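You operate a simulated robot arm through the tools that you are given. There is no shell and no other tool. Be economical: measure what you need, move in short steps, check, and stop when the job is done.

You run a simulated robot arm. Do the job below in one go: nothing can be reset, and whatever is moved stays where it is left.

JOB
Set the teal knob till the amp meter shows 2.5 A.
Fine: black clamp on and lid shut before the red key goes ON; key OFF at the end.

It is judged by the outcome, as a careful person would: the job done as asked, and still so three seconds after it is handed in. It fails if anything else is knocked over, pushed out of place, dropped, spilled or broken. A push-on lid holds only when it is set on centred and level and pressed home; a screw cap is set on level and turned clockwise until tight.

ROBOT AND FRAMES
A 6-joint arm with a two-finger parallel gripper, fixed in place. Base frame: the origin is at the foot of the arm, x ahead of it, y to its left, z up. Units: mm, rad, N and s.
With the tool pointing down near the work surface it reaches from about 100 to 740 mm from the base axis. Its first joint turns from -2.897 to 2.897 rad. Payload 3.91 kg.
The tool frame sits at the grasp point between the pads (the TCP): z along the fingers, y along the line on which they close. The tips reach 30 mm beyond it. The gripper opens to 110 mm. The fingers are 20 mm wide and 10 mm thick; the gripper's body (48 by 112 mm) begins 55 mm behind the TCP.
Orientation is told as [roll, pitch, yaw] about the base's x, y, z axes, in that order, counted from this pose: with the fingers straight down and closing along the base's y, the tool's x points along the base's -x, its y along +y and its z along -z.

CONTROLS
- The arm moves only by the tool jog_arm. Its argument "moves" is a list of rows, each a list of 7 numbers: the shift along the base's x, y, z in units of 50 mm (1.0 is 50 mm), then the turn, a rotation vector about the base's x, y, z in units of 5 degrees (1.0 is 5 degrees), then the opening, from 0 (shut) to 1 (fully open). In form: [[x, y, z, wx, wy, wz, fingers], ...]. A call has 1 to 10 rows; each row shifts and turns the commanded pose from where the row before left it. A call with a number of a shift or a turn outside -1 to 1 is refused whole. Each row takes 0.2 s and may step no farther than 50 mm and 0.15 rad from the row before; otherwise, or with a gripper value out of range, the whole call is refused. Where a pose cannot be reached the arm comes as near as it can. A force on the tool above 40 N (or 10 N above the force at the start of the call, whichever is more), or a blocked arm, ends the call early, and 0.2 s more pass. The fingers move at their own pace (about 45 mm/s each) and stop on an object; they squeeze with about 40 N. The grip force told is the motor's: it shows also when the fingers shut on nothing. Time passes only in rows, and 0.2 s behind the last, so rows that do not move let the fingers close. The reply holds the time, the measured pose of the TCP, the force on the tool along the base axes, the opening and the grip force, in the units named above and with some noise.
- Cameras (640 x 400 px; columns grow to the right, rows downward): "scene" is fixed at [397.3, 494.5, 1379.9]; the picture's right is [-0.99, -0.13, 0.00], its down [-0.05, 0.41, -0.91] and it looks along [0.12, -0.90, -0.42] (base axes); focal length 318 px, centre (320, 200). "wrist" rides on the gripper at [-36, 0, -57] in the tool frame; the picture's right is [0.00, -1.00, 0.00], its down [0.97, 0.00, -0.24] and it looks along [0.24, 0.00, 0.97] (tool axes); focal length 218 px, centre (320, 200). There is no depth. A picture from a camera that has moved, and an enlarged one, comes with that camera's place and axes in the base frame and with its lens. The place of the scene camera against the robot may be out by one fixed shift of up to 12 mm in any direction.
- get_image(camera): a new picture of that camera. The clock stands still meanwhile.
- lift_body(by): slides the trunk up (or, below 0, down) by that many mm; the arm rides with it, the base frame stays. It gives what a move gives, with no picture.
- close_up(camera, box): a new picture of the part [left, top, right, bottom] of that camera's present view, enlarged. The clock stands still meanwhile.
- hand_in(): hands the job in; it is judged then, once.

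Go step by step. Nothing tells you positions but the pictures and the camera data: compare them with the known pose of the tool, close in by small moves and look again before you grip or let go. The budget is 120 turns and 84 pictures, counting those below and the enlarged ones. Unless the task says otherwise, let go and move clear before handing in, and close with one line.

The tools are called after "Request:" as a command line: name --pt "numbers of a row" for each row, then --argument value for the rest, lists and objects as JSON in quotes. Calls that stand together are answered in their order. jog_arm: Moves the arm, as the interface text tells. Its arguments: {"type":"object","properties":{"moves":{"type":"array","items":{"type":"array","items":{"type":"number"}}}},"required":["moves"]} The other tools are called the same way: lift_body (by) slides the trunk up or down; get_image (camera) takes a picture; close_up (camera, box) takes an enlarged picture of a part of a camera's view; hand_in () hands the job in.

At the start:

```text
clock: 0.0
eef_pos: [292.7, -218.1, 1308.5]
tool_rot: [-0.001, 0.001, 0.0]
ft_force: [0.0, 0.5, -0.3]
grip_width: 110.1
grasp_force: 0.0
trunk travel left (down, up): [-525.0, 65.0]
```

scene: 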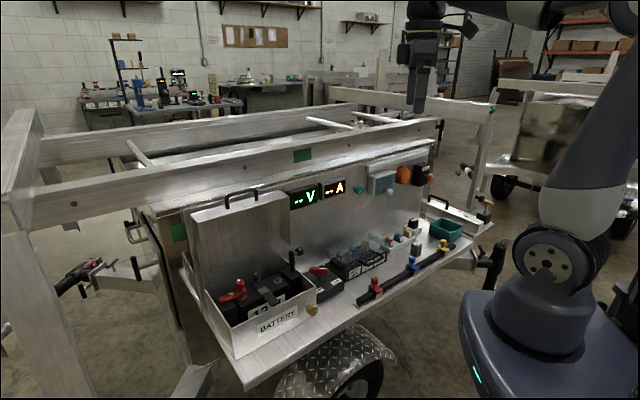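
wrist: 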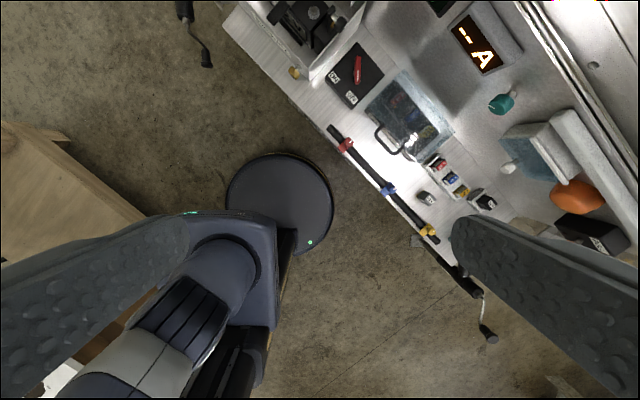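

I see a trailer work bench with a battery box, a red key switch, a panel with V and A meters and a teal knob. I'll look closer at the parts first.

Request:
close_up --camera "scene" --box '[180, 180, 340, 360]'

Request:
close_up --camera "scene" --box '[300, 140, 500, 300]'

Request:
close_up --camera "wrist" --box '[220, 0, 640, 260]'

```text
2.22 times, centred on (260, 270) of scene
camera zoom: at [397.3, 494.5, 1379.9], right [-0.99, -0.13, 0.0], down [-0.05, 0.41, -0.91], along [0.12, -0.9, -0.42], focal length 707 px, centre (453, 44)
```

zoom: 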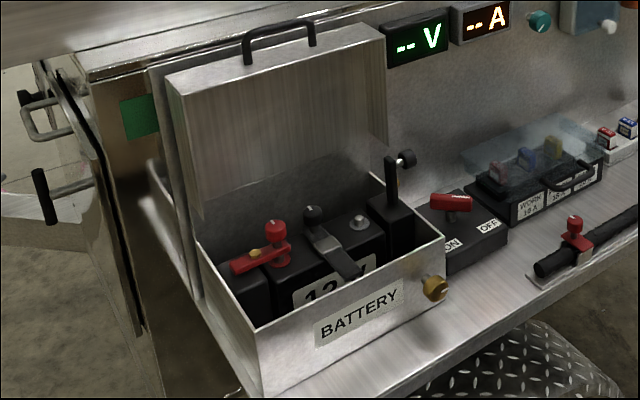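

```text
2.50 times, centred on (400, 220) of scene
camera zoom: at [397.3, 494.5, 1379.9], right [-0.99, -0.13, 0.0], down [-0.05, 0.41, -0.91], along [0.12, -0.9, -0.42], focal length 796 px, centre (120, 150)
```

zoom: 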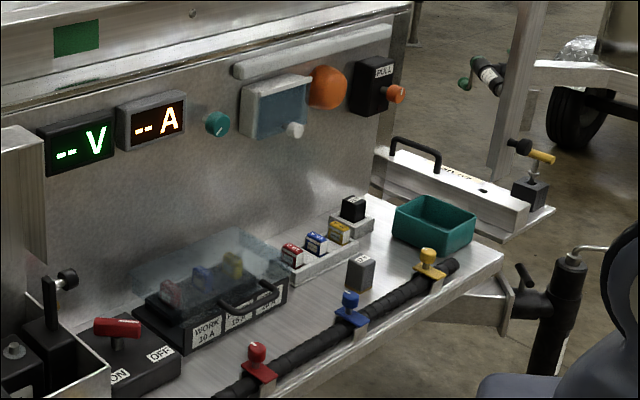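

```text
1.52 times, centred on (430, 130) of wrist
camera zoom: at [328.3, -215.9, 1364.4], right [0.0, -1.0, 0.0], down [-0.97, 0.0, 0.24], along [-0.24, 0.0, -0.97], focal length 333 px, centre (152, 307)
```

zoom: 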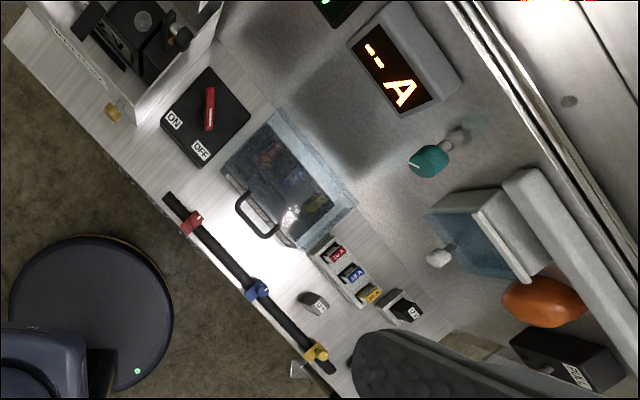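

The panel faces about (-0.7, +0.7); the teal knob is near (398,-524,958), the battery near (610,-140,800), its box lid open, and the key near (516,-312,740). I'll move the wrist over the battery and align with the bench.

Request:
jog_arm --pt "0.4 0.17 -0.3 0 0 -1 1" --pt "0.4 0.17 -0.3 0 0 -1 1" --pt "0.4 0.17 -0.3 0 0 -1 1" --pt "0.4 0.17 -0.3 0 0 -1 1" --pt "0.4 0.17 -0.3 0 0 -1 1" --pt "0.4 0.17 -0.3 0 0 -1 1" --pt "0.4 0.17 -0.3 0 0 -1 1" --pt "0.4 0.17 -0.3 0 0 -1 1" --pt "0.4 0.17 -0.3 0 0 -1 1"

Request:
get_image --camera "wrist"

```text
clock: 2.0
eef_pos: [473.3, -140.2, 1172.2]
tool_rot: [0.001, 0.001, -0.788]
ft_force: [0.2, 0.3, 0.7]
grip_width: 110.0
grasp_force: 0.0
trunk travel left (down, up): [-525.0, 65.0]
```

```text
78 pictures are left
camera wrist: at [497.2, -164.4, 1227.9], right [-0.71, -0.71, 0.0], down [-0.69, 0.69, 0.24], along [-0.17, 0.17, -0.97], focal length 218 px, centre (320, 200)
```

wrist: 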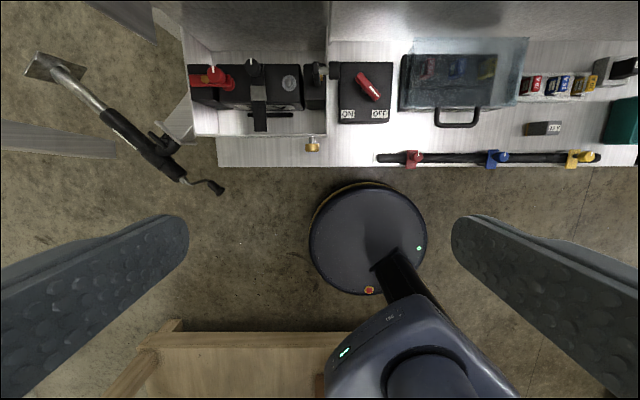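

The wrist view is now aligned with the bench. I'll zoom on the battery and the other items.

Request:
close_up --camera "wrist" --box '[170, 40, 410, 190]'

Request:
close_up --camera "wrist" --box '[390, 20, 640, 180]'

```text
2.67 times, centred on (290, 115) of wrist
camera zoom: at [497.2, -164.4, 1227.9], right [-0.71, -0.71, 0.0], down [-0.69, 0.69, 0.24], along [-0.17, 0.17, -0.97], focal length 582 px, centre (400, 427)
```

zoom: 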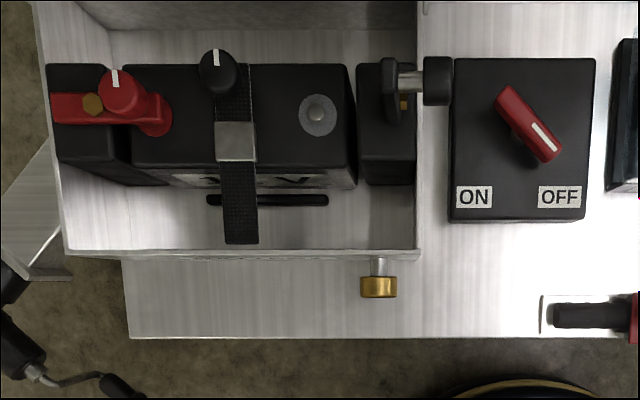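

```text
2.50 times, centred on (515, 100) of wrist
camera zoom: at [497.2, -164.4, 1227.9], right [-0.71, -0.71, 0.0], down [-0.69, 0.69, 0.24], along [-0.17, 0.17, -0.97], focal length 546 px, centre (-168, 450)
```

zoom: 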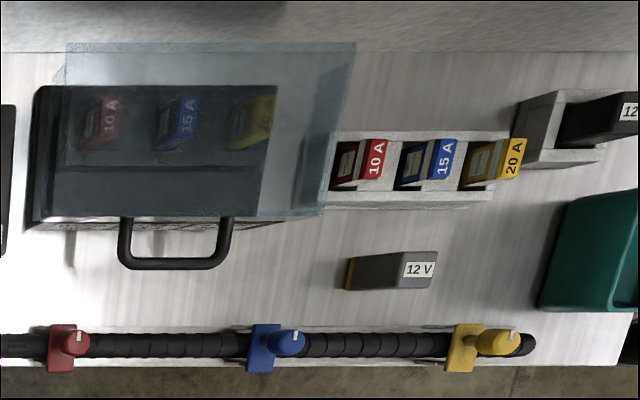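

The negative post is bare, and the black clamp seems to be a hinged arm standing up beside it with its knob sideways. I'll look at these more closely from the scene camera, together with the fuse lid.

Request:
close_up --camera "scene" --box '[225, 235, 310, 290]'

Request:
close_up --camera "scene" --box '[325, 220, 405, 285]'

Request:
close_up --camera "scene" --box '[285, 160, 440, 230]'

```text
7.27 times, centred on (268, 262) of scene
camera zoom: at [397.3, 494.5, 1379.9], right [-0.99, -0.13, 0.0], down [-0.05, 0.41, -0.91], along [0.12, -0.9, -0.42], focal length 2314 px, centre (702, -254)
```

zoom: 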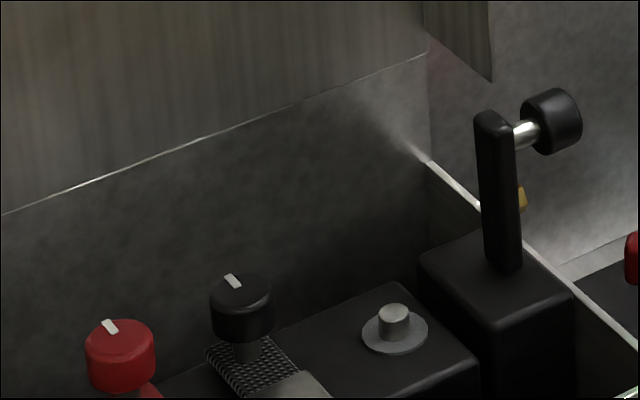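

```text
6.15 times, centred on (365, 252) of scene
camera zoom: at [397.3, 494.5, 1379.9], right [-0.99, -0.13, 0.0], down [-0.05, 0.41, -0.91], along [0.12, -0.9, -0.42], focal length 1958 px, centre (43, -123)
```

zoom: 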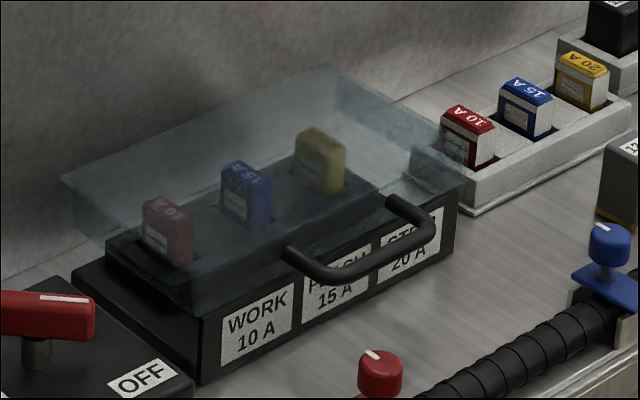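

```text
4.13 times, centred on (362, 195) of scene
camera zoom: at [397.3, 494.5, 1379.9], right [-0.99, -0.13, 0.0], down [-0.05, 0.41, -0.91], along [0.12, -0.9, -0.42], focal length 1314 px, centre (144, 221)
```

zoom: 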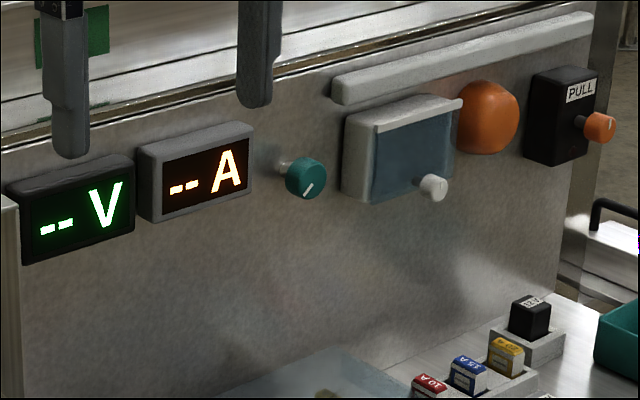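

The fuse cover looks shut. Now a nearer wrist view over the negative post and black clamp.

Request:
jog_arm --pt "0.425 -0.185 -0.61 0 0 0 0.5" --pt "0.425 -0.185 -0.61 0 0 0 0.2" --pt "0.425 -0.185 -0.61 0 0 0 0" --pt "0.425 -0.185 -0.61 0 0 0 0" --pt "0 0 0 0 0 0 0"

Request:
get_image --camera "wrist"

Request:
get_image --camera "scene"

```text
clock: 3.2
eef_pos: [560.0, -177.2, 1050.2]
tool_rot: [-0.001, -0.001, -0.783]
ft_force: [0.9, 0.0, -0.6]
grip_width: 5.4
grasp_force: 0.0
trunk travel left (down, up): [-525.0, 65.0]
```

```text
72 pictures are left
camera wrist: at [583.7, -201.7, 1107.1], right [-0.71, -0.71, 0.0], down [-0.69, 0.69, 0.24], along [-0.17, 0.17, -0.97], focal length 218 px, centre (320, 200)
```

wrist: 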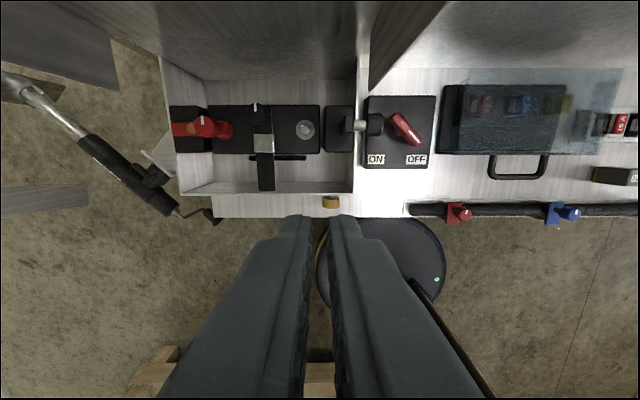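

```text
71 pictures are left
```

scene: 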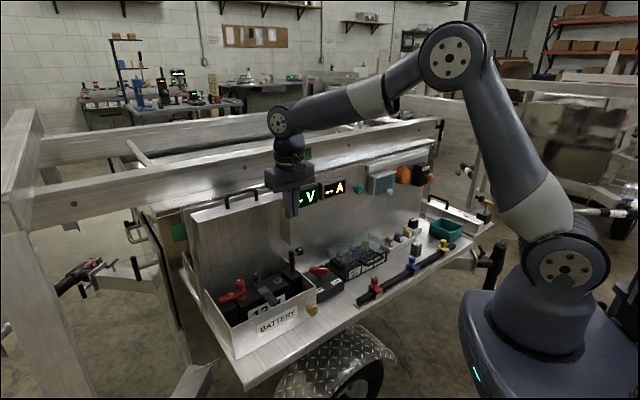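

The post is near (u 290, n −577, z≈805) in bench axes (u along the bench to the battery, n outward); the black arm stands at u≈240, its knob at u≈215, z≈874. I'll tilt the fingers towards the panel and come to the right of the arm to fold it over.

Request:
jog_arm --pt "-0.117 -0.309 -0.3 -0.707 -0.707 0 0" --pt "-0.117 -0.309 -0.3 -0.707 -0.707 0 0" --pt "-0.117 -0.309 -0.3 -0.707 -0.707 0 0" --pt "-0.117 -0.309 -0.3 -0.707 -0.707 0 0" --pt "-0.117 -0.309 -0.3 -0.707 -0.707 0 0" --pt "-0.117 -0.309 -0.3 -0.707 -0.707 0 0"

Request:
get_image --camera "wrist"

Request:
close_up --camera "scene" --box '[180, 160, 340, 320]'

```text
clock: 4.6
eef_pos: [522.7, -270.6, 961.1]
tool_rot: [0.002, -0.524, -0.786]
ft_force: [-0.9, 0.5, -0.5]
grip_width: 0.0
grasp_force: 37.7
trunk travel left (down, up): [-525.0, 65.0]
```

```text
70 pictures are left
camera wrist: at [523.5, -271.6, 1026.8], right [-0.71, -0.71, 0.0], down [-0.68, 0.68, -0.28], along [0.2, -0.2, -0.96], focal length 218 px, centre (320, 200)
```

wrist: 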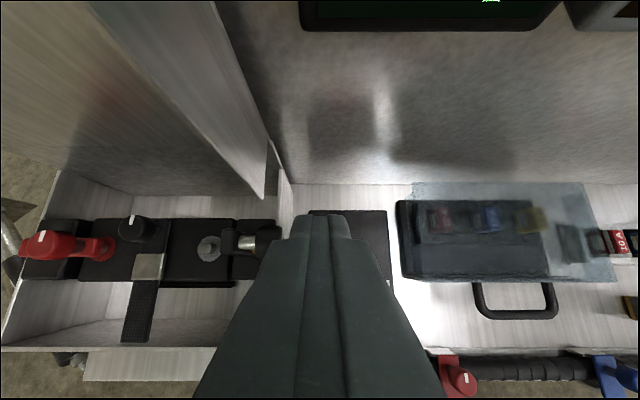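

```text
2.50 times, centred on (260, 240) of scene
camera zoom: at [397.3, 494.5, 1379.9], right [-0.99, -0.13, 0.0], down [-0.05, 0.41, -0.91], along [0.12, -0.9, -0.42], focal length 796 px, centre (470, 100)
```

zoom: 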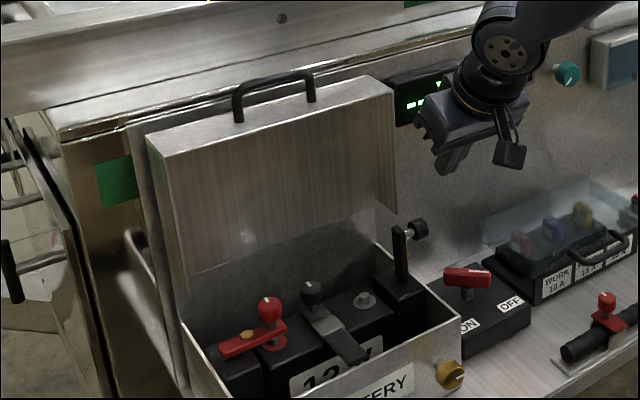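

Clear of the lid. I'll lower beside the knob and sweep along +u to fold the arm.

Request:
jog_arm --pt "0 0 -0.67 0 0 0 0" --pt "0 0 -0.67 0 0 0 0" --pt "0.14 0.14 0 0 0 0 0" --pt "0.14 0.14 0 0 0 0 0" --pt "0.14 0.14 0 0 0 0 0" --pt "0.14 0.14 0 0 0 0 0" --pt "0.14 0.14 0 0 0 0 0"

Request:
close_up --camera "scene" --box '[200, 200, 340, 320]'

```text
clock: 6.2
eef_pos: [557.6, -232.3, 893.9]
tool_rot: [-0.001, -0.523, -0.785]
ft_force: [0.9, -1.4, 0.7]
grip_width: 0.0
grasp_force: 38.6
trunk travel left (down, up): [-525.0, 65.0]
```

```text
3.33 times, centred on (270, 260) of scene
camera zoom: at [397.3, 494.5, 1379.9], right [-0.99, -0.13, 0.0], down [-0.05, 0.41, -0.91], along [0.12, -0.9, -0.42], focal length 1061 px, centre (487, 0)
```

zoom: 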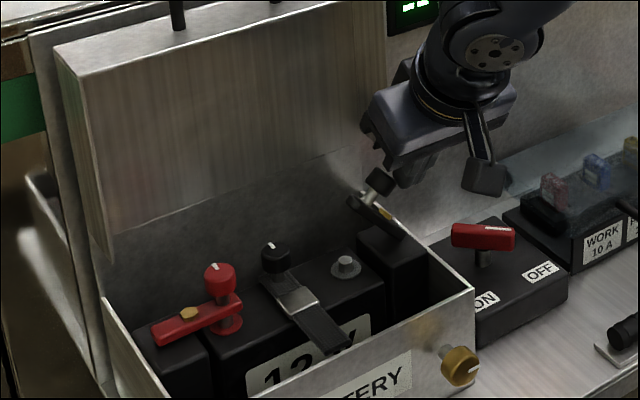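

The arm is folding over. I'll continue.

Request:
jog_arm --pt "0.14 0.14 0 0 0 0 0" --pt "0.14 0.14 0 0 0 0 0" --pt "0.14 0.14 0 0 0 0 0"

Request:
close_up --camera "scene" --box '[200, 200, 340, 320]'

Request:
get_image --camera "wrist"

```text
clock: 7.0
eef_pos: [579.7, -215.6, 894.7]
tool_rot: [0.0, -0.523, -0.785]
ft_force: [-0.2, 0.3, 0.1]
grip_width: 0.0
grasp_force: 37.8
trunk travel left (down, up): [-525.0, 65.0]
```

```text
3.33 times, centred on (270, 260) of scene
camera zoom: at [397.3, 494.5, 1379.9], right [-0.99, -0.13, 0.0], down [-0.05, 0.41, -0.91], along [0.12, -0.9, -0.42], focal length 1061 px, centre (487, 0)
```

zoom: 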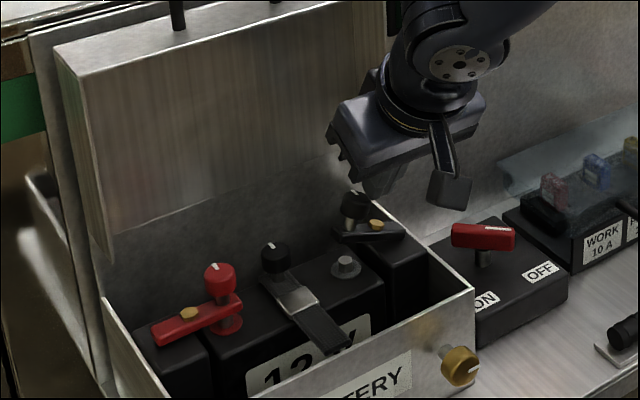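

```text
66 pictures are left
camera wrist: at [580.3, -214.7, 961.1], right [-0.71, -0.71, 0.0], down [-0.68, 0.68, -0.28], along [0.2, -0.2, -0.96], focal length 218 px, centre (320, 200)
```

wrist: 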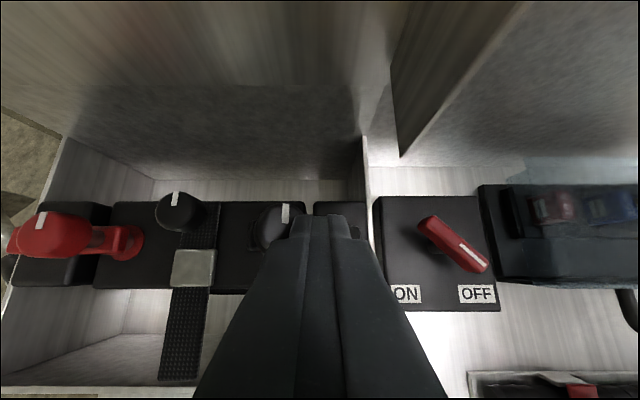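

The arm is about two-thirds down. I'll rise, go over the knob and press it down onto the post.

Request:
jog_arm --pt "-0.05 -0.05 0.9 0 0 0 0" --pt "0.37 0.37 0 0 0 0 0" --pt "0.05 0.05 -0.4 0 0 0 0" --pt "0.07 0.07 -0.3 0 0 0 0" --pt "0.07 0.07 -0.25 0 0 0 0"

Request:
close_up --camera "scene" --box '[200, 200, 340, 320]'

```text
clock: 8.2
eef_pos: [607.1, -186.0, 893.2]
tool_rot: [0.004, -0.527, -0.785]
ft_force: [5.4, 4.9, 6.5]
grip_width: 0.3
grasp_force: 37.5
trunk travel left (down, up): [-525.0, 65.0]
```

```text
3.33 times, centred on (270, 260) of scene
camera zoom: at [397.3, 494.5, 1379.9], right [-0.99, -0.13, 0.0], down [-0.05, 0.41, -0.91], along [0.12, -0.9, -0.42], focal length 1061 px, centre (487, 0)
```

zoom: 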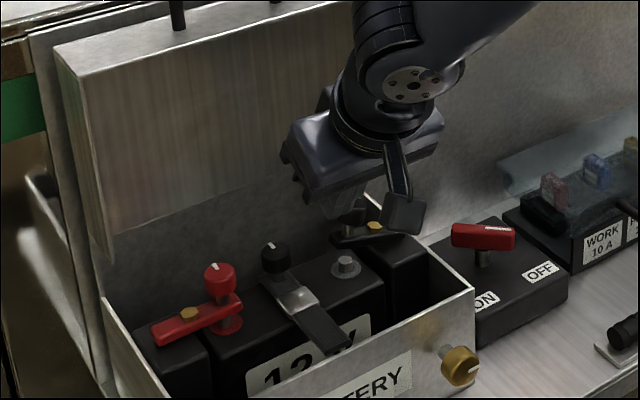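

Contact with the knob top; continue pressing down.

Request:
jog_arm --pt "0.03 0.03 -0.2 0 0 0 0" --pt "0.03 0.03 -0.2 0 0 0 0" --pt "0 0 -0.15 0 0 0 0" --pt "0 0 -0.15 0 0 0 0"

Request:
close_up --camera "scene" --box '[200, 200, 340, 320]'

Request:
get_image --camera "wrist"

```text
clock: 8.8
eef_pos: [613.1, -180.2, 882.7]
tool_rot: [0.019, -0.538, -0.785]
ft_force: [-0.2, 23.0, 10.1]
grip_width: 0.1
grasp_force: 37.7
trunk travel left (down, up): [-525.0, 65.0]
stopped in row 2: the force on the tool passed its limit (the readings are from after the stop); the commanded pose is now the measured one
```

```text
3.33 times, centred on (270, 260) of scene
camera zoom: at [397.3, 494.5, 1379.9], right [-0.99, -0.13, 0.0], down [-0.05, 0.41, -0.91], along [0.12, -0.9, -0.42], focal length 1061 px, centre (487, 0)
```

zoom: 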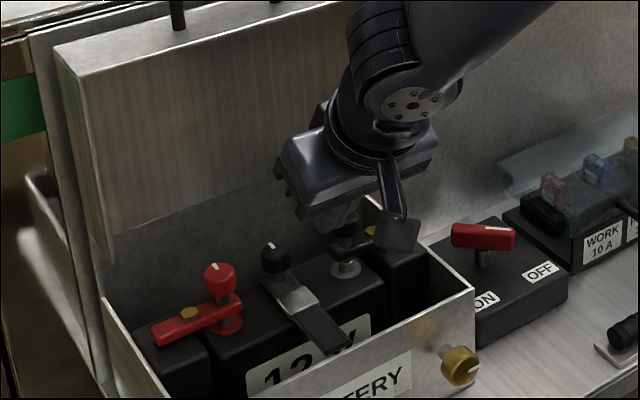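

```text
63 pictures are left
camera wrist: at [612.0, -180.9, 948.9], right [-0.7, -0.71, -0.02], down [-0.68, 0.67, -0.29], along [0.22, -0.19, -0.96], focal length 218 px, centre (320, 200)
```

wrist: 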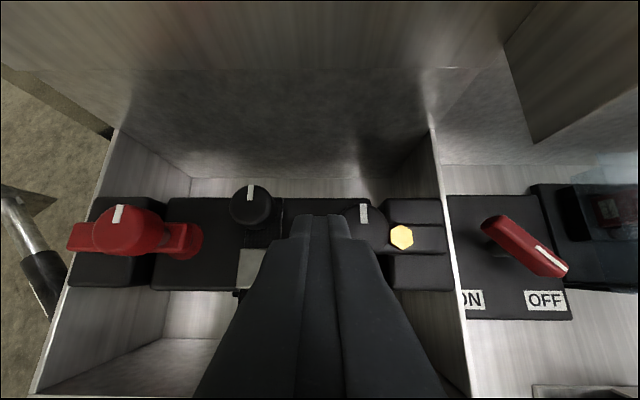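

The arm seems to be on or near the post. I'll lift away and look.

Request:
jog_arm --pt "0 0 0.9 -0.2 0 0 0" --pt "0 0 0.3 0 0 0 0" --pt "-0.8 -0.5 0.1 0 0 0 0"

Request:
close_up --camera "scene" --box '[220, 220, 320, 290]'

Request:
get_image --camera "wrist"

```text
clock: 9.6
eef_pos: [571.5, -207.7, 944.2]
tool_rot: [-0.004, -0.546, -0.779]
ft_force: [0.1, 0.5, -0.7]
grip_width: 0.0
grasp_force: 37.5
trunk travel left (down, up): [-525.0, 65.0]
```

```text
5.71 times, centred on (270, 255) of scene
camera zoom: at [397.3, 494.5, 1379.9], right [-0.99, -0.13, 0.0], down [-0.05, 0.41, -0.91], along [0.12, -0.9, -0.42], focal length 1818 px, centre (606, -114)
```

zoom: 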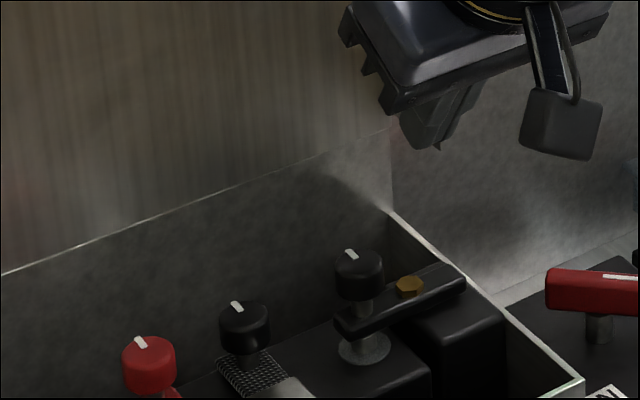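

```text
61 pictures are left
camera wrist: at [571.7, -208.2, 1010.1], right [-0.7, -0.71, 0.0], down [-0.68, 0.67, -0.3], along [0.21, -0.21, -0.95], focal length 218 px, centre (320, 200)
```

wrist: 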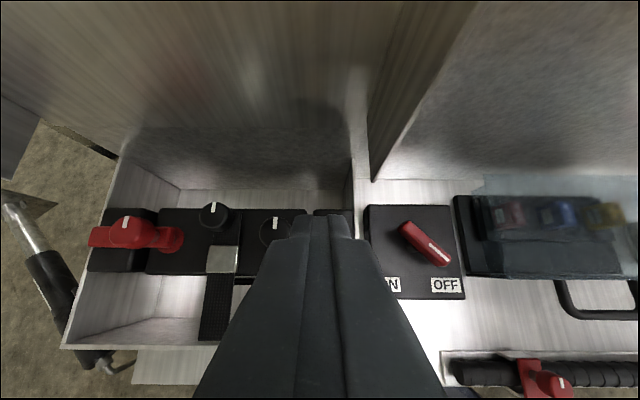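

The black arm is down over the post. I'll compare closely with the red one to see whether it is seated.

Request:
close_up --camera "scene" --box '[228, 258, 268, 302]'

Request:
close_up --camera "scene" --box '[268, 252, 308, 292]'

```text
9.09 times, centred on (248, 280) of scene
camera zoom: at [397.3, 494.5, 1379.9], right [-0.99, -0.13, 0.0], down [-0.05, 0.41, -0.91], along [0.12, -0.9, -0.42], focal length 2893 px, centre (974, -527)
```

zoom: 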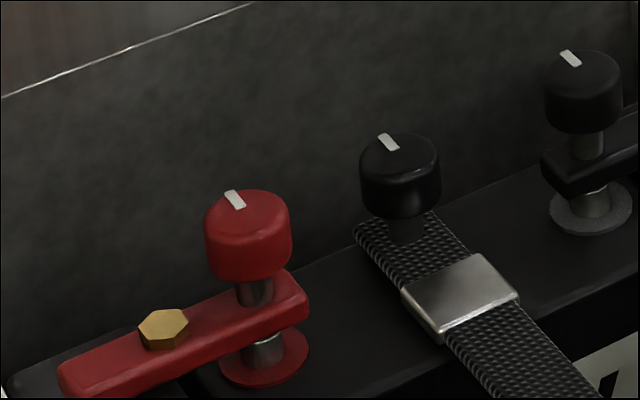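

```text
10.00 times, centred on (288, 272) of scene
camera zoom: at [397.3, 494.5, 1379.9], right [-0.99, -0.13, 0.0], down [-0.05, 0.41, -0.91], along [0.12, -0.9, -0.42], focal length 3182 px, centre (640, -520)
```

zoom: 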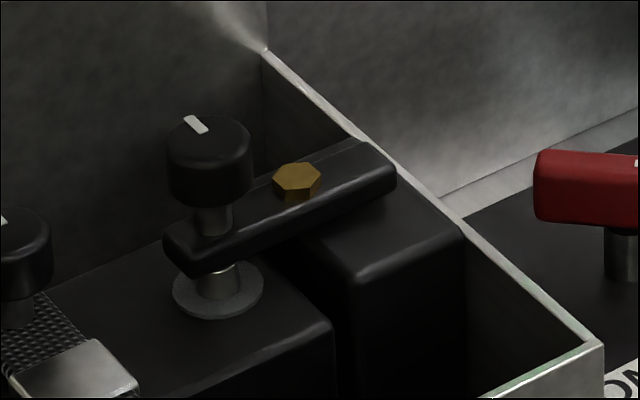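

The black clamp now sits just like the red one. I'll try snugging its knob clockwise as well: first I line up above it with a slight opening.

Request:
jog_arm --pt "0.3 0.16 0 0 0 0 0.3" --pt "0.31 0.165 -0.2 0 0 0 0.3" --pt "0 0 -0.18 0 0 0 0.3" --pt "0 0 0 0 0 0 0.3"

Request:
get_image --camera "wrist"

Request:
close_up --camera "scene" --box '[220, 200, 320, 290]'

```text
clock: 10.6
eef_pos: [603.0, -191.4, 924.5]
tool_rot: [-0.002, -0.547, -0.779]
ft_force: [0.6, -0.1, 0.3]
grip_width: 33.2
grasp_force: 0.0
trunk travel left (down, up): [-525.0, 65.0]
```

```text
58 pictures are left
camera wrist: at [602.7, -191.6, 991.5], right [-0.7, -0.71, 0.0], down [-0.68, 0.67, -0.3], along [0.21, -0.21, -0.95], focal length 218 px, centre (320, 200)
```

wrist: 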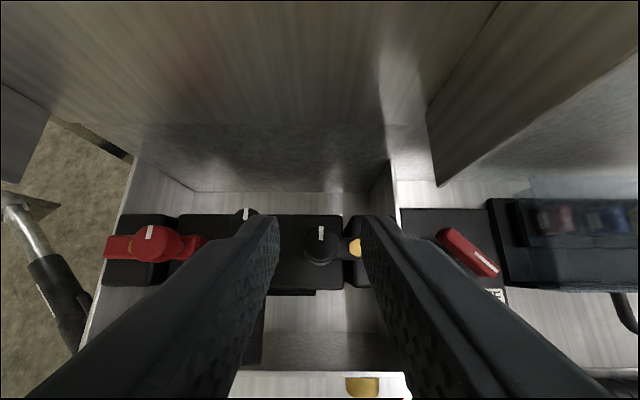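

```text
4.44 times, centred on (270, 245) of scene
camera zoom: at [397.3, 494.5, 1379.9], right [-0.99, -0.13, 0.0], down [-0.05, 0.41, -0.91], along [0.12, -0.9, -0.42], focal length 1414 px, centre (542, 0)
```

zoom: 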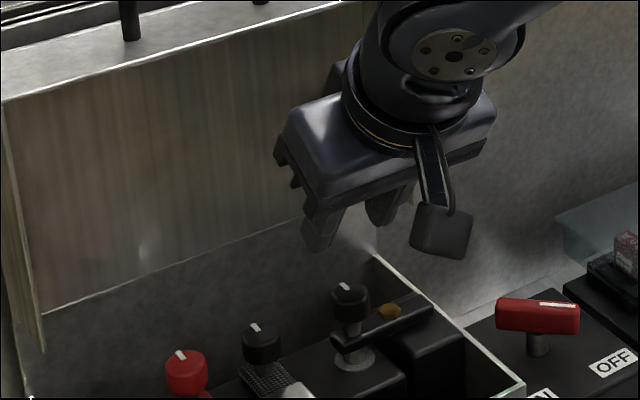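

Centred on the knob. Descend and close gently on it.

Request:
jog_arm --pt "0 0 -0.6 0 0 0 0.3" --pt "0 0 -0.46 0 0 0 0.3" --pt "0 0 0 0 0 0 0" --pt "0 0 0 0 0 0 0"

Request:
get_image --camera "wrist"

```text
clock: 11.6
eef_pos: [602.9, -191.9, 874.3]
tool_rot: [0.001, -0.546, -0.777]
ft_force: [1.2, -1.2, -2.3]
grip_width: 21.8
grasp_force: 42.6
trunk travel left (down, up): [-525.0, 65.0]
```

```text
56 pictures are left
camera wrist: at [602.5, -192.6, 940.9], right [-0.7, -0.71, 0.0], down [-0.68, 0.67, -0.3], along [0.21, -0.21, -0.95], focal length 218 px, centre (320, 200)
```

wrist: 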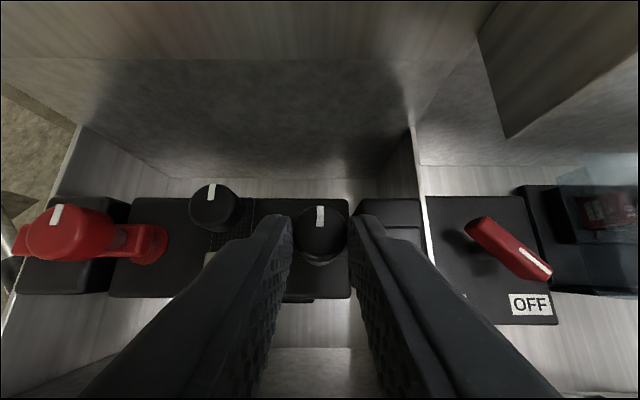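

Gripped at 22 mm. I'll try 20° clockwise about the knob's axis.

Request:
jog_arm --pt "0.019 0.019 0 0 0 -1 0" --pt "0.021 0.017 0 0 0 -1 0" --pt "0.022 0.015 0 0 0 -1 0" --pt "0.024 0.013 0 0 0 -1 0"

Request:
close_up --camera "scene" --box '[220, 220, 320, 290]'

Request:
get_image --camera "wrist"

```text
clock: 12.6
eef_pos: [605.1, -187.5, 875.3]
tool_rot: [0.0, -0.547, -1.129]
ft_force: [-1.3, 2.0, 6.0]
grip_width: 22.0
grasp_force: 44.3
trunk travel left (down, up): [-525.0, 65.0]
```

```text
5.71 times, centred on (270, 255) of scene
camera zoom: at [397.3, 494.5, 1379.9], right [-0.99, -0.13, 0.0], down [-0.05, 0.41, -0.91], along [0.12, -0.9, -0.42], focal length 1818 px, centre (606, -114)
```

zoom: 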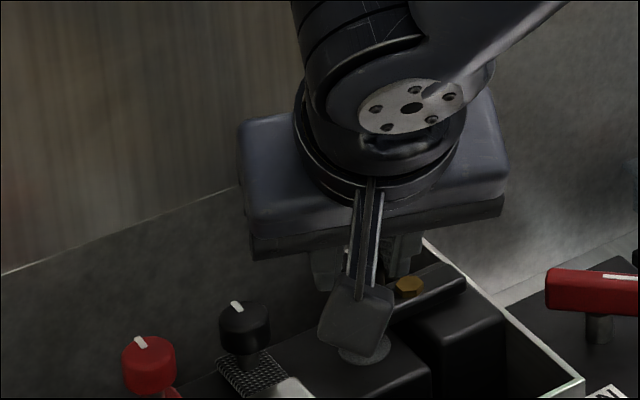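

```text
54 pictures are left
camera wrist: at [606.0, -188.3, 940.7], right [-0.9, -0.43, 0.0], down [-0.41, 0.86, -0.3], along [0.13, -0.27, -0.95], focal length 218 px, centre (320, 200)
```

wrist: 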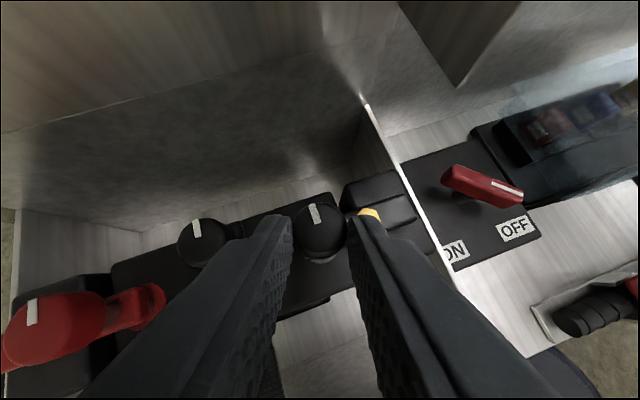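

The knob did not turn (its mark stayed parallel to the others), so the clamp is simply on. I'll release and rise clear.

Request:
jog_arm --pt "0 0 0 0 0 0 0.3" --pt "0 0 0 0 0 0 0.3" --pt "0 0 0.8 0 0 0 0.3" --pt "-0.3 0.3 0.9 0 0 1 0.2" --pt "-0.3 0.3 0.9 0 0 1 0" --pt "-0.3 0.3 0.9 0 0 1 0" --pt "-0.3 0.3 0.7 0 0 1 0"

Request:
get_image --camera "wrist"

Request:
close_up --camera "scene" --box '[170, 160, 330, 340]'

```text
clock: 14.2
eef_pos: [548.6, -127.8, 1083.1]
tool_rot: [-0.001, -0.547, -0.779]
ft_force: [-0.1, 0.5, -0.3]
grip_width: 0.4
grasp_force: 38.0
trunk travel left (down, up): [-525.0, 65.0]
```

```text
53 pictures are left
camera wrist: at [547.8, -127.3, 1150.4], right [-0.7, -0.71, 0.0], down [-0.68, 0.67, -0.3], along [0.21, -0.21, -0.95], focal length 218 px, centre (320, 200)
```

wrist: 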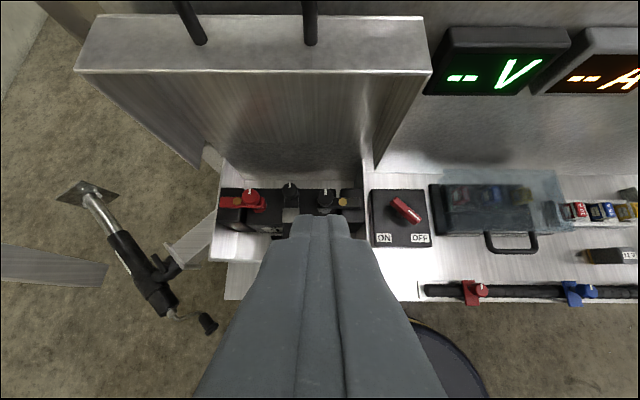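

```text
2.22 times, centred on (250, 250) of scene
camera zoom: at [397.3, 494.5, 1379.9], right [-0.99, -0.13, 0.0], down [-0.05, 0.41, -0.91], along [0.12, -0.9, -0.42], focal length 707 px, centre (476, 89)
```

zoom: 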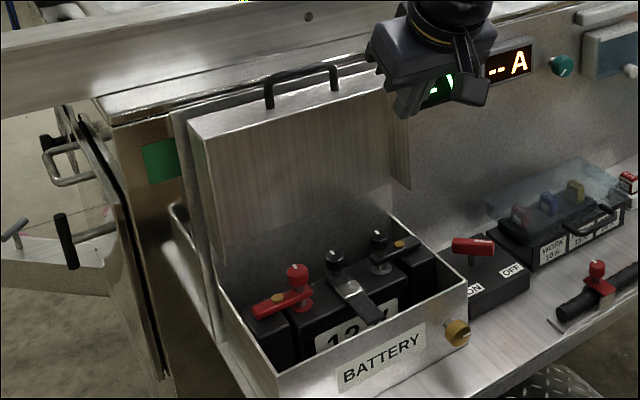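

The clamp is on. The box lid stands hinged at the back (n≈−632, z≈913) with its handle on top at z≈1085. I'll go vertical and look at the handle from above, to push it forward from behind.

Request:
jog_arm --pt "0.205 -0.038 0.24 0.633 0.633 0 0" --pt "0.205 -0.038 0.24 0.633 0.633 0 0" --pt "0.205 -0.038 0.24 0.633 0.633 0 0" --pt "0.205 -0.038 0.24 0.633 0.633 0 0" --pt "0.205 -0.038 0.24 0.633 0.633 0 0" --pt "0.205 -0.038 0.24 0.633 0.633 0 0" --pt "0.205 -0.038 0.24 0.633 0.633 0 0"

Request:
get_image --camera "wrist"

Request:
get_image --camera "scene"

```text
clock: 15.8
eef_pos: [618.4, -139.9, 1167.3]
tool_rot: [0.001, 0.002, -0.778]
ft_force: [-0.3, -0.2, -0.9]
grip_width: 0.0
grasp_force: 38.0
trunk travel left (down, up): [-525.0, 65.0]
```

```text
51 pictures are left
camera wrist: at [642.4, -165.9, 1223.6], right [-0.7, -0.71, 0.0], down [-0.69, 0.68, 0.24], along [-0.17, 0.17, -0.97], focal length 218 px, centre (320, 200)
```

wrist: 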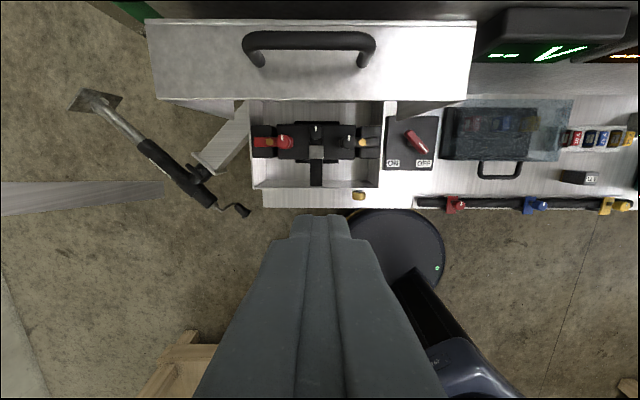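

```text
50 pictures are left
```

scene: 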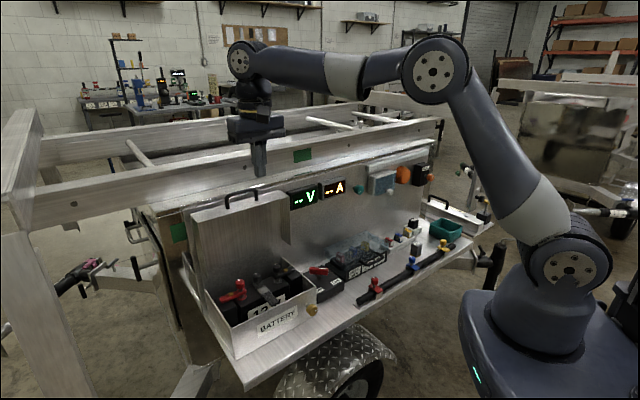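

The handle bar is at about u=343, n=−634, z≈1072. I'll straddle both its posts with the open gripper tilted 45°, pinch along u (so it can pivot), and draw the lid over along its arc.

Request:
jog_arm --pt "0.039 -0.024 -0.067 -0.707 -0.707 0 1" --pt "0.039 -0.024 -0.067 -0.707 -0.707 0 1" --pt "0.039 -0.024 -0.067 -0.707 -0.707 0 1" --pt "0.039 -0.024 -0.067 -0.707 -0.707 0 1" --pt "0.039 -0.024 -0.067 -0.707 -0.707 0 1" --pt "0.039 -0.024 -0.067 -0.707 -0.707 0 1" --pt "0.039 -0.024 -0.067 -0.707 -0.707 0 1" --pt "0.039 -0.024 -0.067 -0.707 -0.707 0 1" --pt "0.039 -0.024 -0.067 -0.707 -0.707 0 1"

Request:
get_image --camera "wrist"

```text
clock: 17.8
eef_pos: [635.2, -154.3, 1137.7]
tool_rot: [-0.003, -0.784, -0.778]
ft_force: [-1.3, 0.0, 1.1]
grip_width: 110.3
grasp_force: 0.0
trunk travel left (down, up): [-525.0, 65.0]
```

```text
49 pictures are left
camera wrist: at [624.2, -141.8, 1201.7], right [-0.7, -0.71, 0.0], down [-0.61, 0.6, -0.52], along [0.37, -0.36, -0.86], focal length 218 px, centre (320, 200)
```

wrist: 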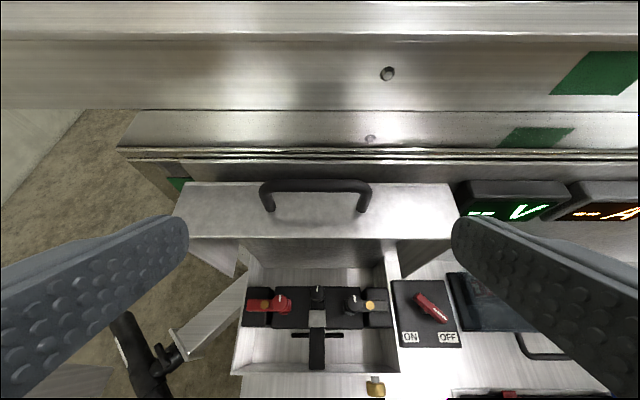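

Handle confirmed at (u 344, n −631, z 1072). Advance along the finger axis to straddle it, then close.

Request:
jog_arm --pt "0.221 -0.196 -0.263 0 0 0 1" --pt "0.221 -0.196 -0.263 0 0 0 1" --pt "0.221 -0.196 -0.263 0 0 0 1" --pt "0.221 -0.196 -0.263 0 0 0 1" --pt "0 0 0 0 0 0 1"

Request:
get_image --camera "wrist"

Request:
close_up --camera "scene" --box '[180, 140, 320, 260]'

```text
clock: 18.9
eef_pos: [679.7, -192.1, 1084.4]
tool_rot: [-0.005, -0.781, -0.775]
ft_force: [-0.3, -0.2, 0.2]
grip_width: 110.3
grasp_force: 0.1
trunk travel left (down, up): [-525.0, 65.0]
```

```text
48 pictures are left
camera wrist: at [667.8, -179.8, 1149.1], right [-0.7, -0.71, 0.0], down [-0.61, 0.6, -0.51], along [0.36, -0.36, -0.86], focal length 218 px, centre (320, 200)
```

wrist: 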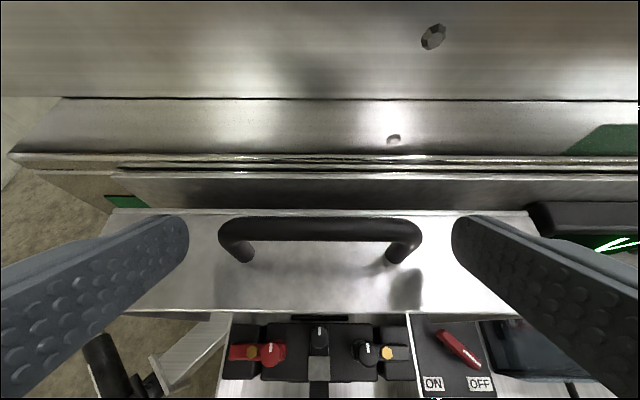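

```text
3.33 times, centred on (250, 200) of scene
camera zoom: at [397.3, 494.5, 1379.9], right [-0.99, -0.13, 0.0], down [-0.05, 0.41, -0.91], along [0.12, -0.9, -0.42], focal length 1061 px, centre (553, 200)
```

zoom: 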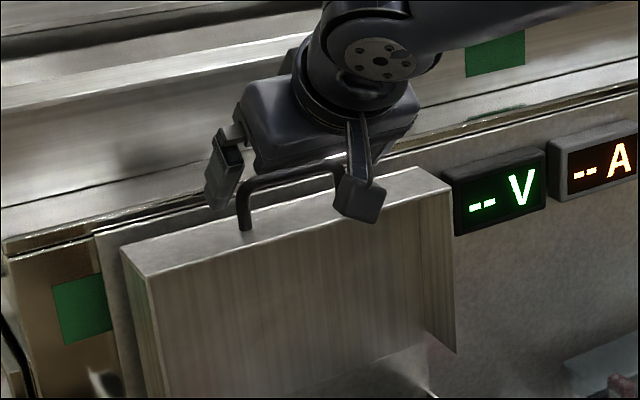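

Straddled properly. Closing on the handle.

Request:
jog_arm --pt "0 0 0 0 0 0 0.6" --pt "0 0 0 0 0 0 0.6" --pt "0 0 0 0 0 0 0.6"

Request:
get_image --camera "wrist"

```text
clock: 19.8
eef_pos: [678.4, -191.2, 1084.1]
tool_rot: [-0.004, -0.781, -0.777]
ft_force: [0.0, 0.8, 0.3]
grip_width: 87.2
grasp_force: 45.0
trunk travel left (down, up): [-525.0, 65.0]
```

```text
46 pictures are left
camera wrist: at [667.4, -179.9, 1149.2], right [-0.7, -0.71, 0.0], down [-0.61, 0.6, -0.51], along [0.36, -0.36, -0.86], focal length 218 px, centre (320, 200)
```

wrist: 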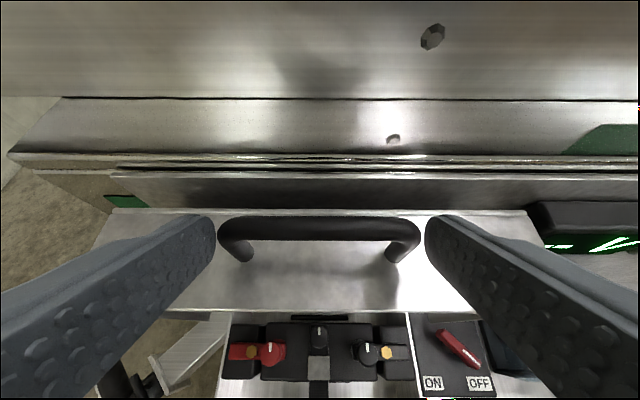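

Gripped on the handle. Now draw the lid forward along the first 20° of its arc.

Request:
jog_arm --pt "-0.195 0.195 -0.042 0 0 0 0.5" --pt "-0.192 0.192 -0.066 0 0 0 0.5" --pt "-0.187 0.187 -0.088 0 0 0 0.5" --pt "-0.181 0.181 -0.112 0 0 0 0.5"

Request:
get_image --camera "wrist"

Request:
close_up --camera "scene" --box '[170, 150, 330, 330]'

```text
clock: 20.8
eef_pos: [642.6, -153.5, 1068.6]
tool_rot: [0.0, -0.781, -0.778]
ft_force: [0.2, 0.6, 0.1]
grip_width: 55.0
grasp_force: 0.0
trunk travel left (down, up): [-525.0, 65.0]
```

```text
45 pictures are left
camera wrist: at [630.5, -142.0, 1133.4], right [-0.7, -0.71, 0.0], down [-0.61, 0.6, -0.51], along [0.36, -0.36, -0.86], focal length 218 px, centre (320, 200)
```

wrist: 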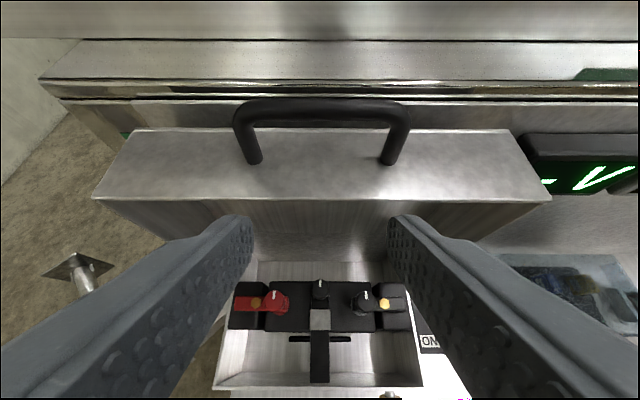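

```text
2.22 times, centred on (250, 240) of scene
camera zoom: at [397.3, 494.5, 1379.9], right [-0.99, -0.13, 0.0], down [-0.05, 0.41, -0.91], along [0.12, -0.9, -0.42], focal length 707 px, centre (476, 111)
```

zoom: 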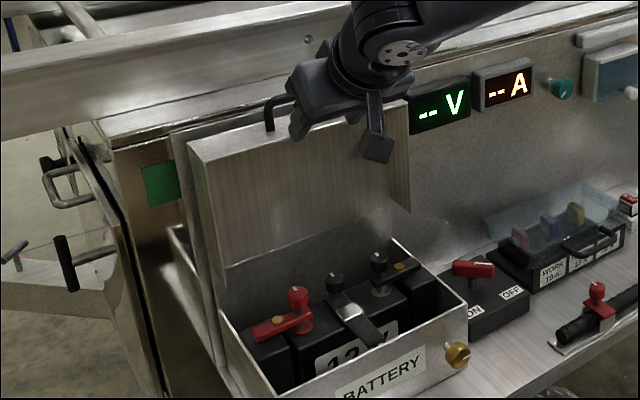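

The fingers only had the handle by their very tips and slipped off; the lid is unmoved. The handle bar is really at n≈−638, z≈1063, so I'll regrip about 12 mm deeper.

Request:
jog_arm --pt "0.1 -0.12 0.52 0 0 0 1" --pt "0.12 -0.14 0.52 0 0 0 1" --pt "0 0 0 0 0 0 1" --pt "0.163 -0.163 -0.23 0 0 0 1" --pt "0.163 -0.163 -0.23 0 0 0 1" --pt "0.163 -0.163 -0.23 0 0 0 1" --pt "0.163 -0.163 -0.23 0 0 0 1"

Request:
get_image --camera "wrist"

```text
clock: 22.4
eef_pos: [686.0, -200.0, 1074.4]
tool_rot: [-0.004, -0.78, -0.778]
ft_force: [-0.1, 0.6, 1.2]
grip_width: 109.9
grasp_force: 0.0
trunk travel left (down, up): [-525.0, 65.0]
```

```text
43 pictures are left
camera wrist: at [674.5, -188.7, 1139.0], right [-0.7, -0.71, 0.0], down [-0.61, 0.6, -0.51], along [0.36, -0.36, -0.86], focal length 218 px, centre (320, 200)
```

wrist: 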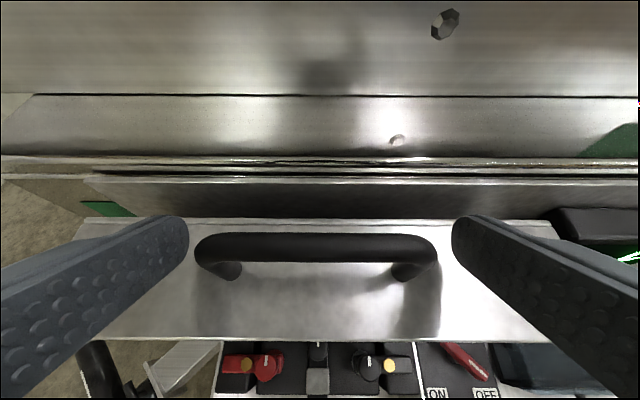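

Deeper now. Close and pull through the first 10°.

Request:
jog_arm --pt "0 0 0 0 0 0 0" --pt "0 0 0 0 0 0 0" --pt "0 0 0 0 0 0 0" --pt "-0.105 0.105 -0.018 0 0 0 0" --pt "-0.105 0.105 -0.025 0 0 0 0" --pt "-0.105 0.105 -0.034 0 0 0 0" --pt "-0.104 0.104 -0.041 0 0 0 0"

Request:
get_image --camera "wrist"

```text
clock: 23.9
eef_pos: [664.9, -177.8, 1069.5]
tool_rot: [-0.004, -0.783, -0.776]
ft_force: [9.8, -0.4, -1.3]
grip_width: 88.0
grasp_force: 44.8
trunk travel left (down, up): [-525.0, 65.0]
```

```text
42 pictures are left
camera wrist: at [654.6, -167.3, 1133.8], right [-0.7, -0.71, 0.0], down [-0.61, 0.6, -0.51], along [0.36, -0.36, -0.86], focal length 218 px, centre (320, 200)
```

wrist: 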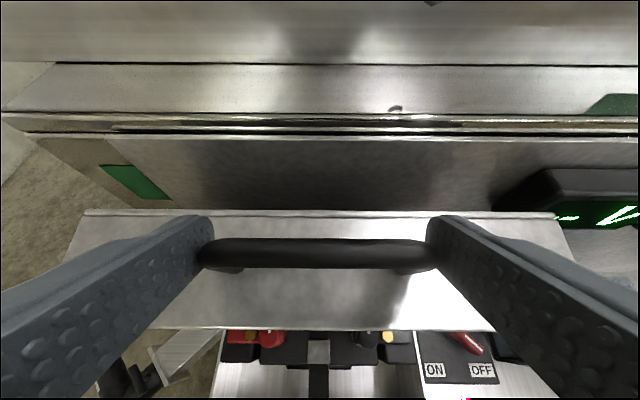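

The lid is following. Continue to 40°.

Request:
jog_arm --pt "-0.202 0.202 -0.098 0 0 0 0" --pt "-0.195 0.195 -0.122 0 0 0 0" --pt "-0.187 0.187 -0.144 0 0 0 0" --pt "-0.178 0.178 -0.168 0 0 0 0" --pt "-0.165 0.165 -0.19 0 0 0 0" --pt "-0.154 0.154 -0.21 0 0 0 0"

Request:
get_image --camera "wrist"

Request:
close_up --camera "scene" --box '[170, 150, 330, 330]'

```text
clock: 25.4
eef_pos: [611.2, -122.9, 1021.8]
tool_rot: [-0.001, -0.785, -0.775]
ft_force: [7.2, 7.6, 8.5]
grip_width: 87.8
grasp_force: 45.4
trunk travel left (down, up): [-525.0, 65.0]
```

```text
41 pictures are left
camera wrist: at [599.6, -112.4, 1087.4], right [-0.7, -0.71, 0.0], down [-0.61, 0.6, -0.51], along [0.37, -0.36, -0.86], focal length 218 px, centre (320, 200)
```

wrist: 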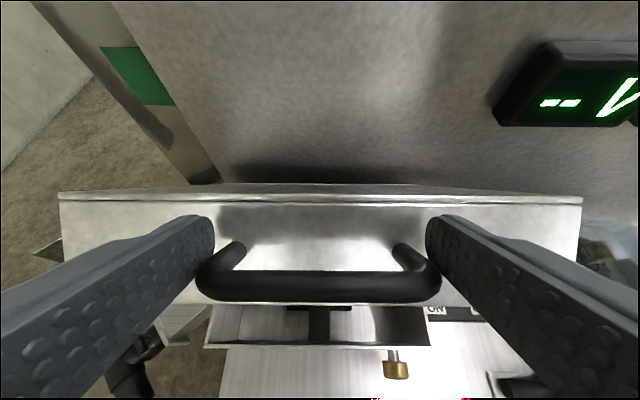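

```text
2.22 times, centred on (250, 240) of scene
camera zoom: at [397.3, 494.5, 1379.9], right [-0.99, -0.13, 0.0], down [-0.05, 0.41, -0.91], along [0.12, -0.9, -0.42], focal length 707 px, centre (476, 111)
```

zoom: 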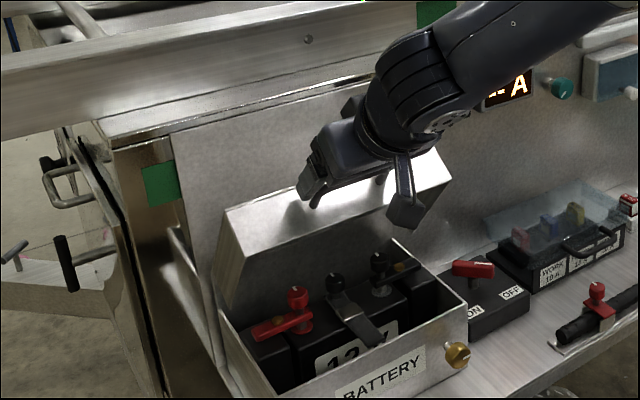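

Good. Continue to 70°.

Request:
jog_arm --pt "-0.141 0.141 -0.226 0 0 0 0" --pt "-0.126 0.126 -0.244 0 0 0 0" --pt "-0.11 0.11 -0.258 0 0 0 0" --pt "-0.095 0.095 -0.272 0 0 0 0" --pt "-0.076 0.076 -0.28 0 0 0 0" --pt "-0.059 0.059 -0.29 0 0 0 0"

Request:
close_up --camera "scene" --box '[170, 150, 330, 330]'

```text
clock: 26.8
eef_pos: [580.5, -96.1, 943.4]
tool_rot: [-0.001, -0.783, -0.777]
ft_force: [-0.1, -0.8, -0.1]
grip_width: 0.0
grasp_force: 38.0
trunk travel left (down, up): [-525.0, 65.0]
```

```text
2.22 times, centred on (250, 240) of scene
camera zoom: at [397.3, 494.5, 1379.9], right [-0.99, -0.13, 0.0], down [-0.05, 0.41, -0.91], along [0.12, -0.9, -0.42], focal length 707 px, centre (476, 111)
```

zoom: 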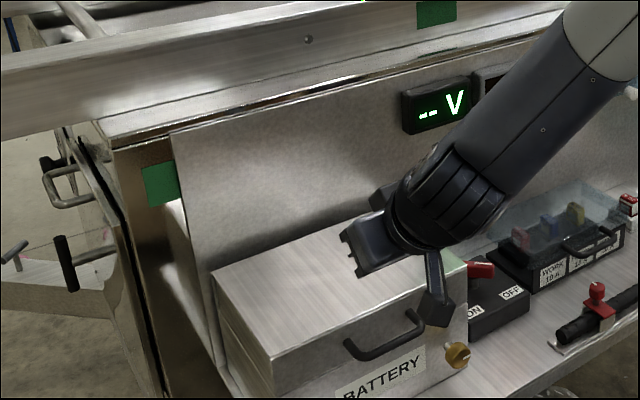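

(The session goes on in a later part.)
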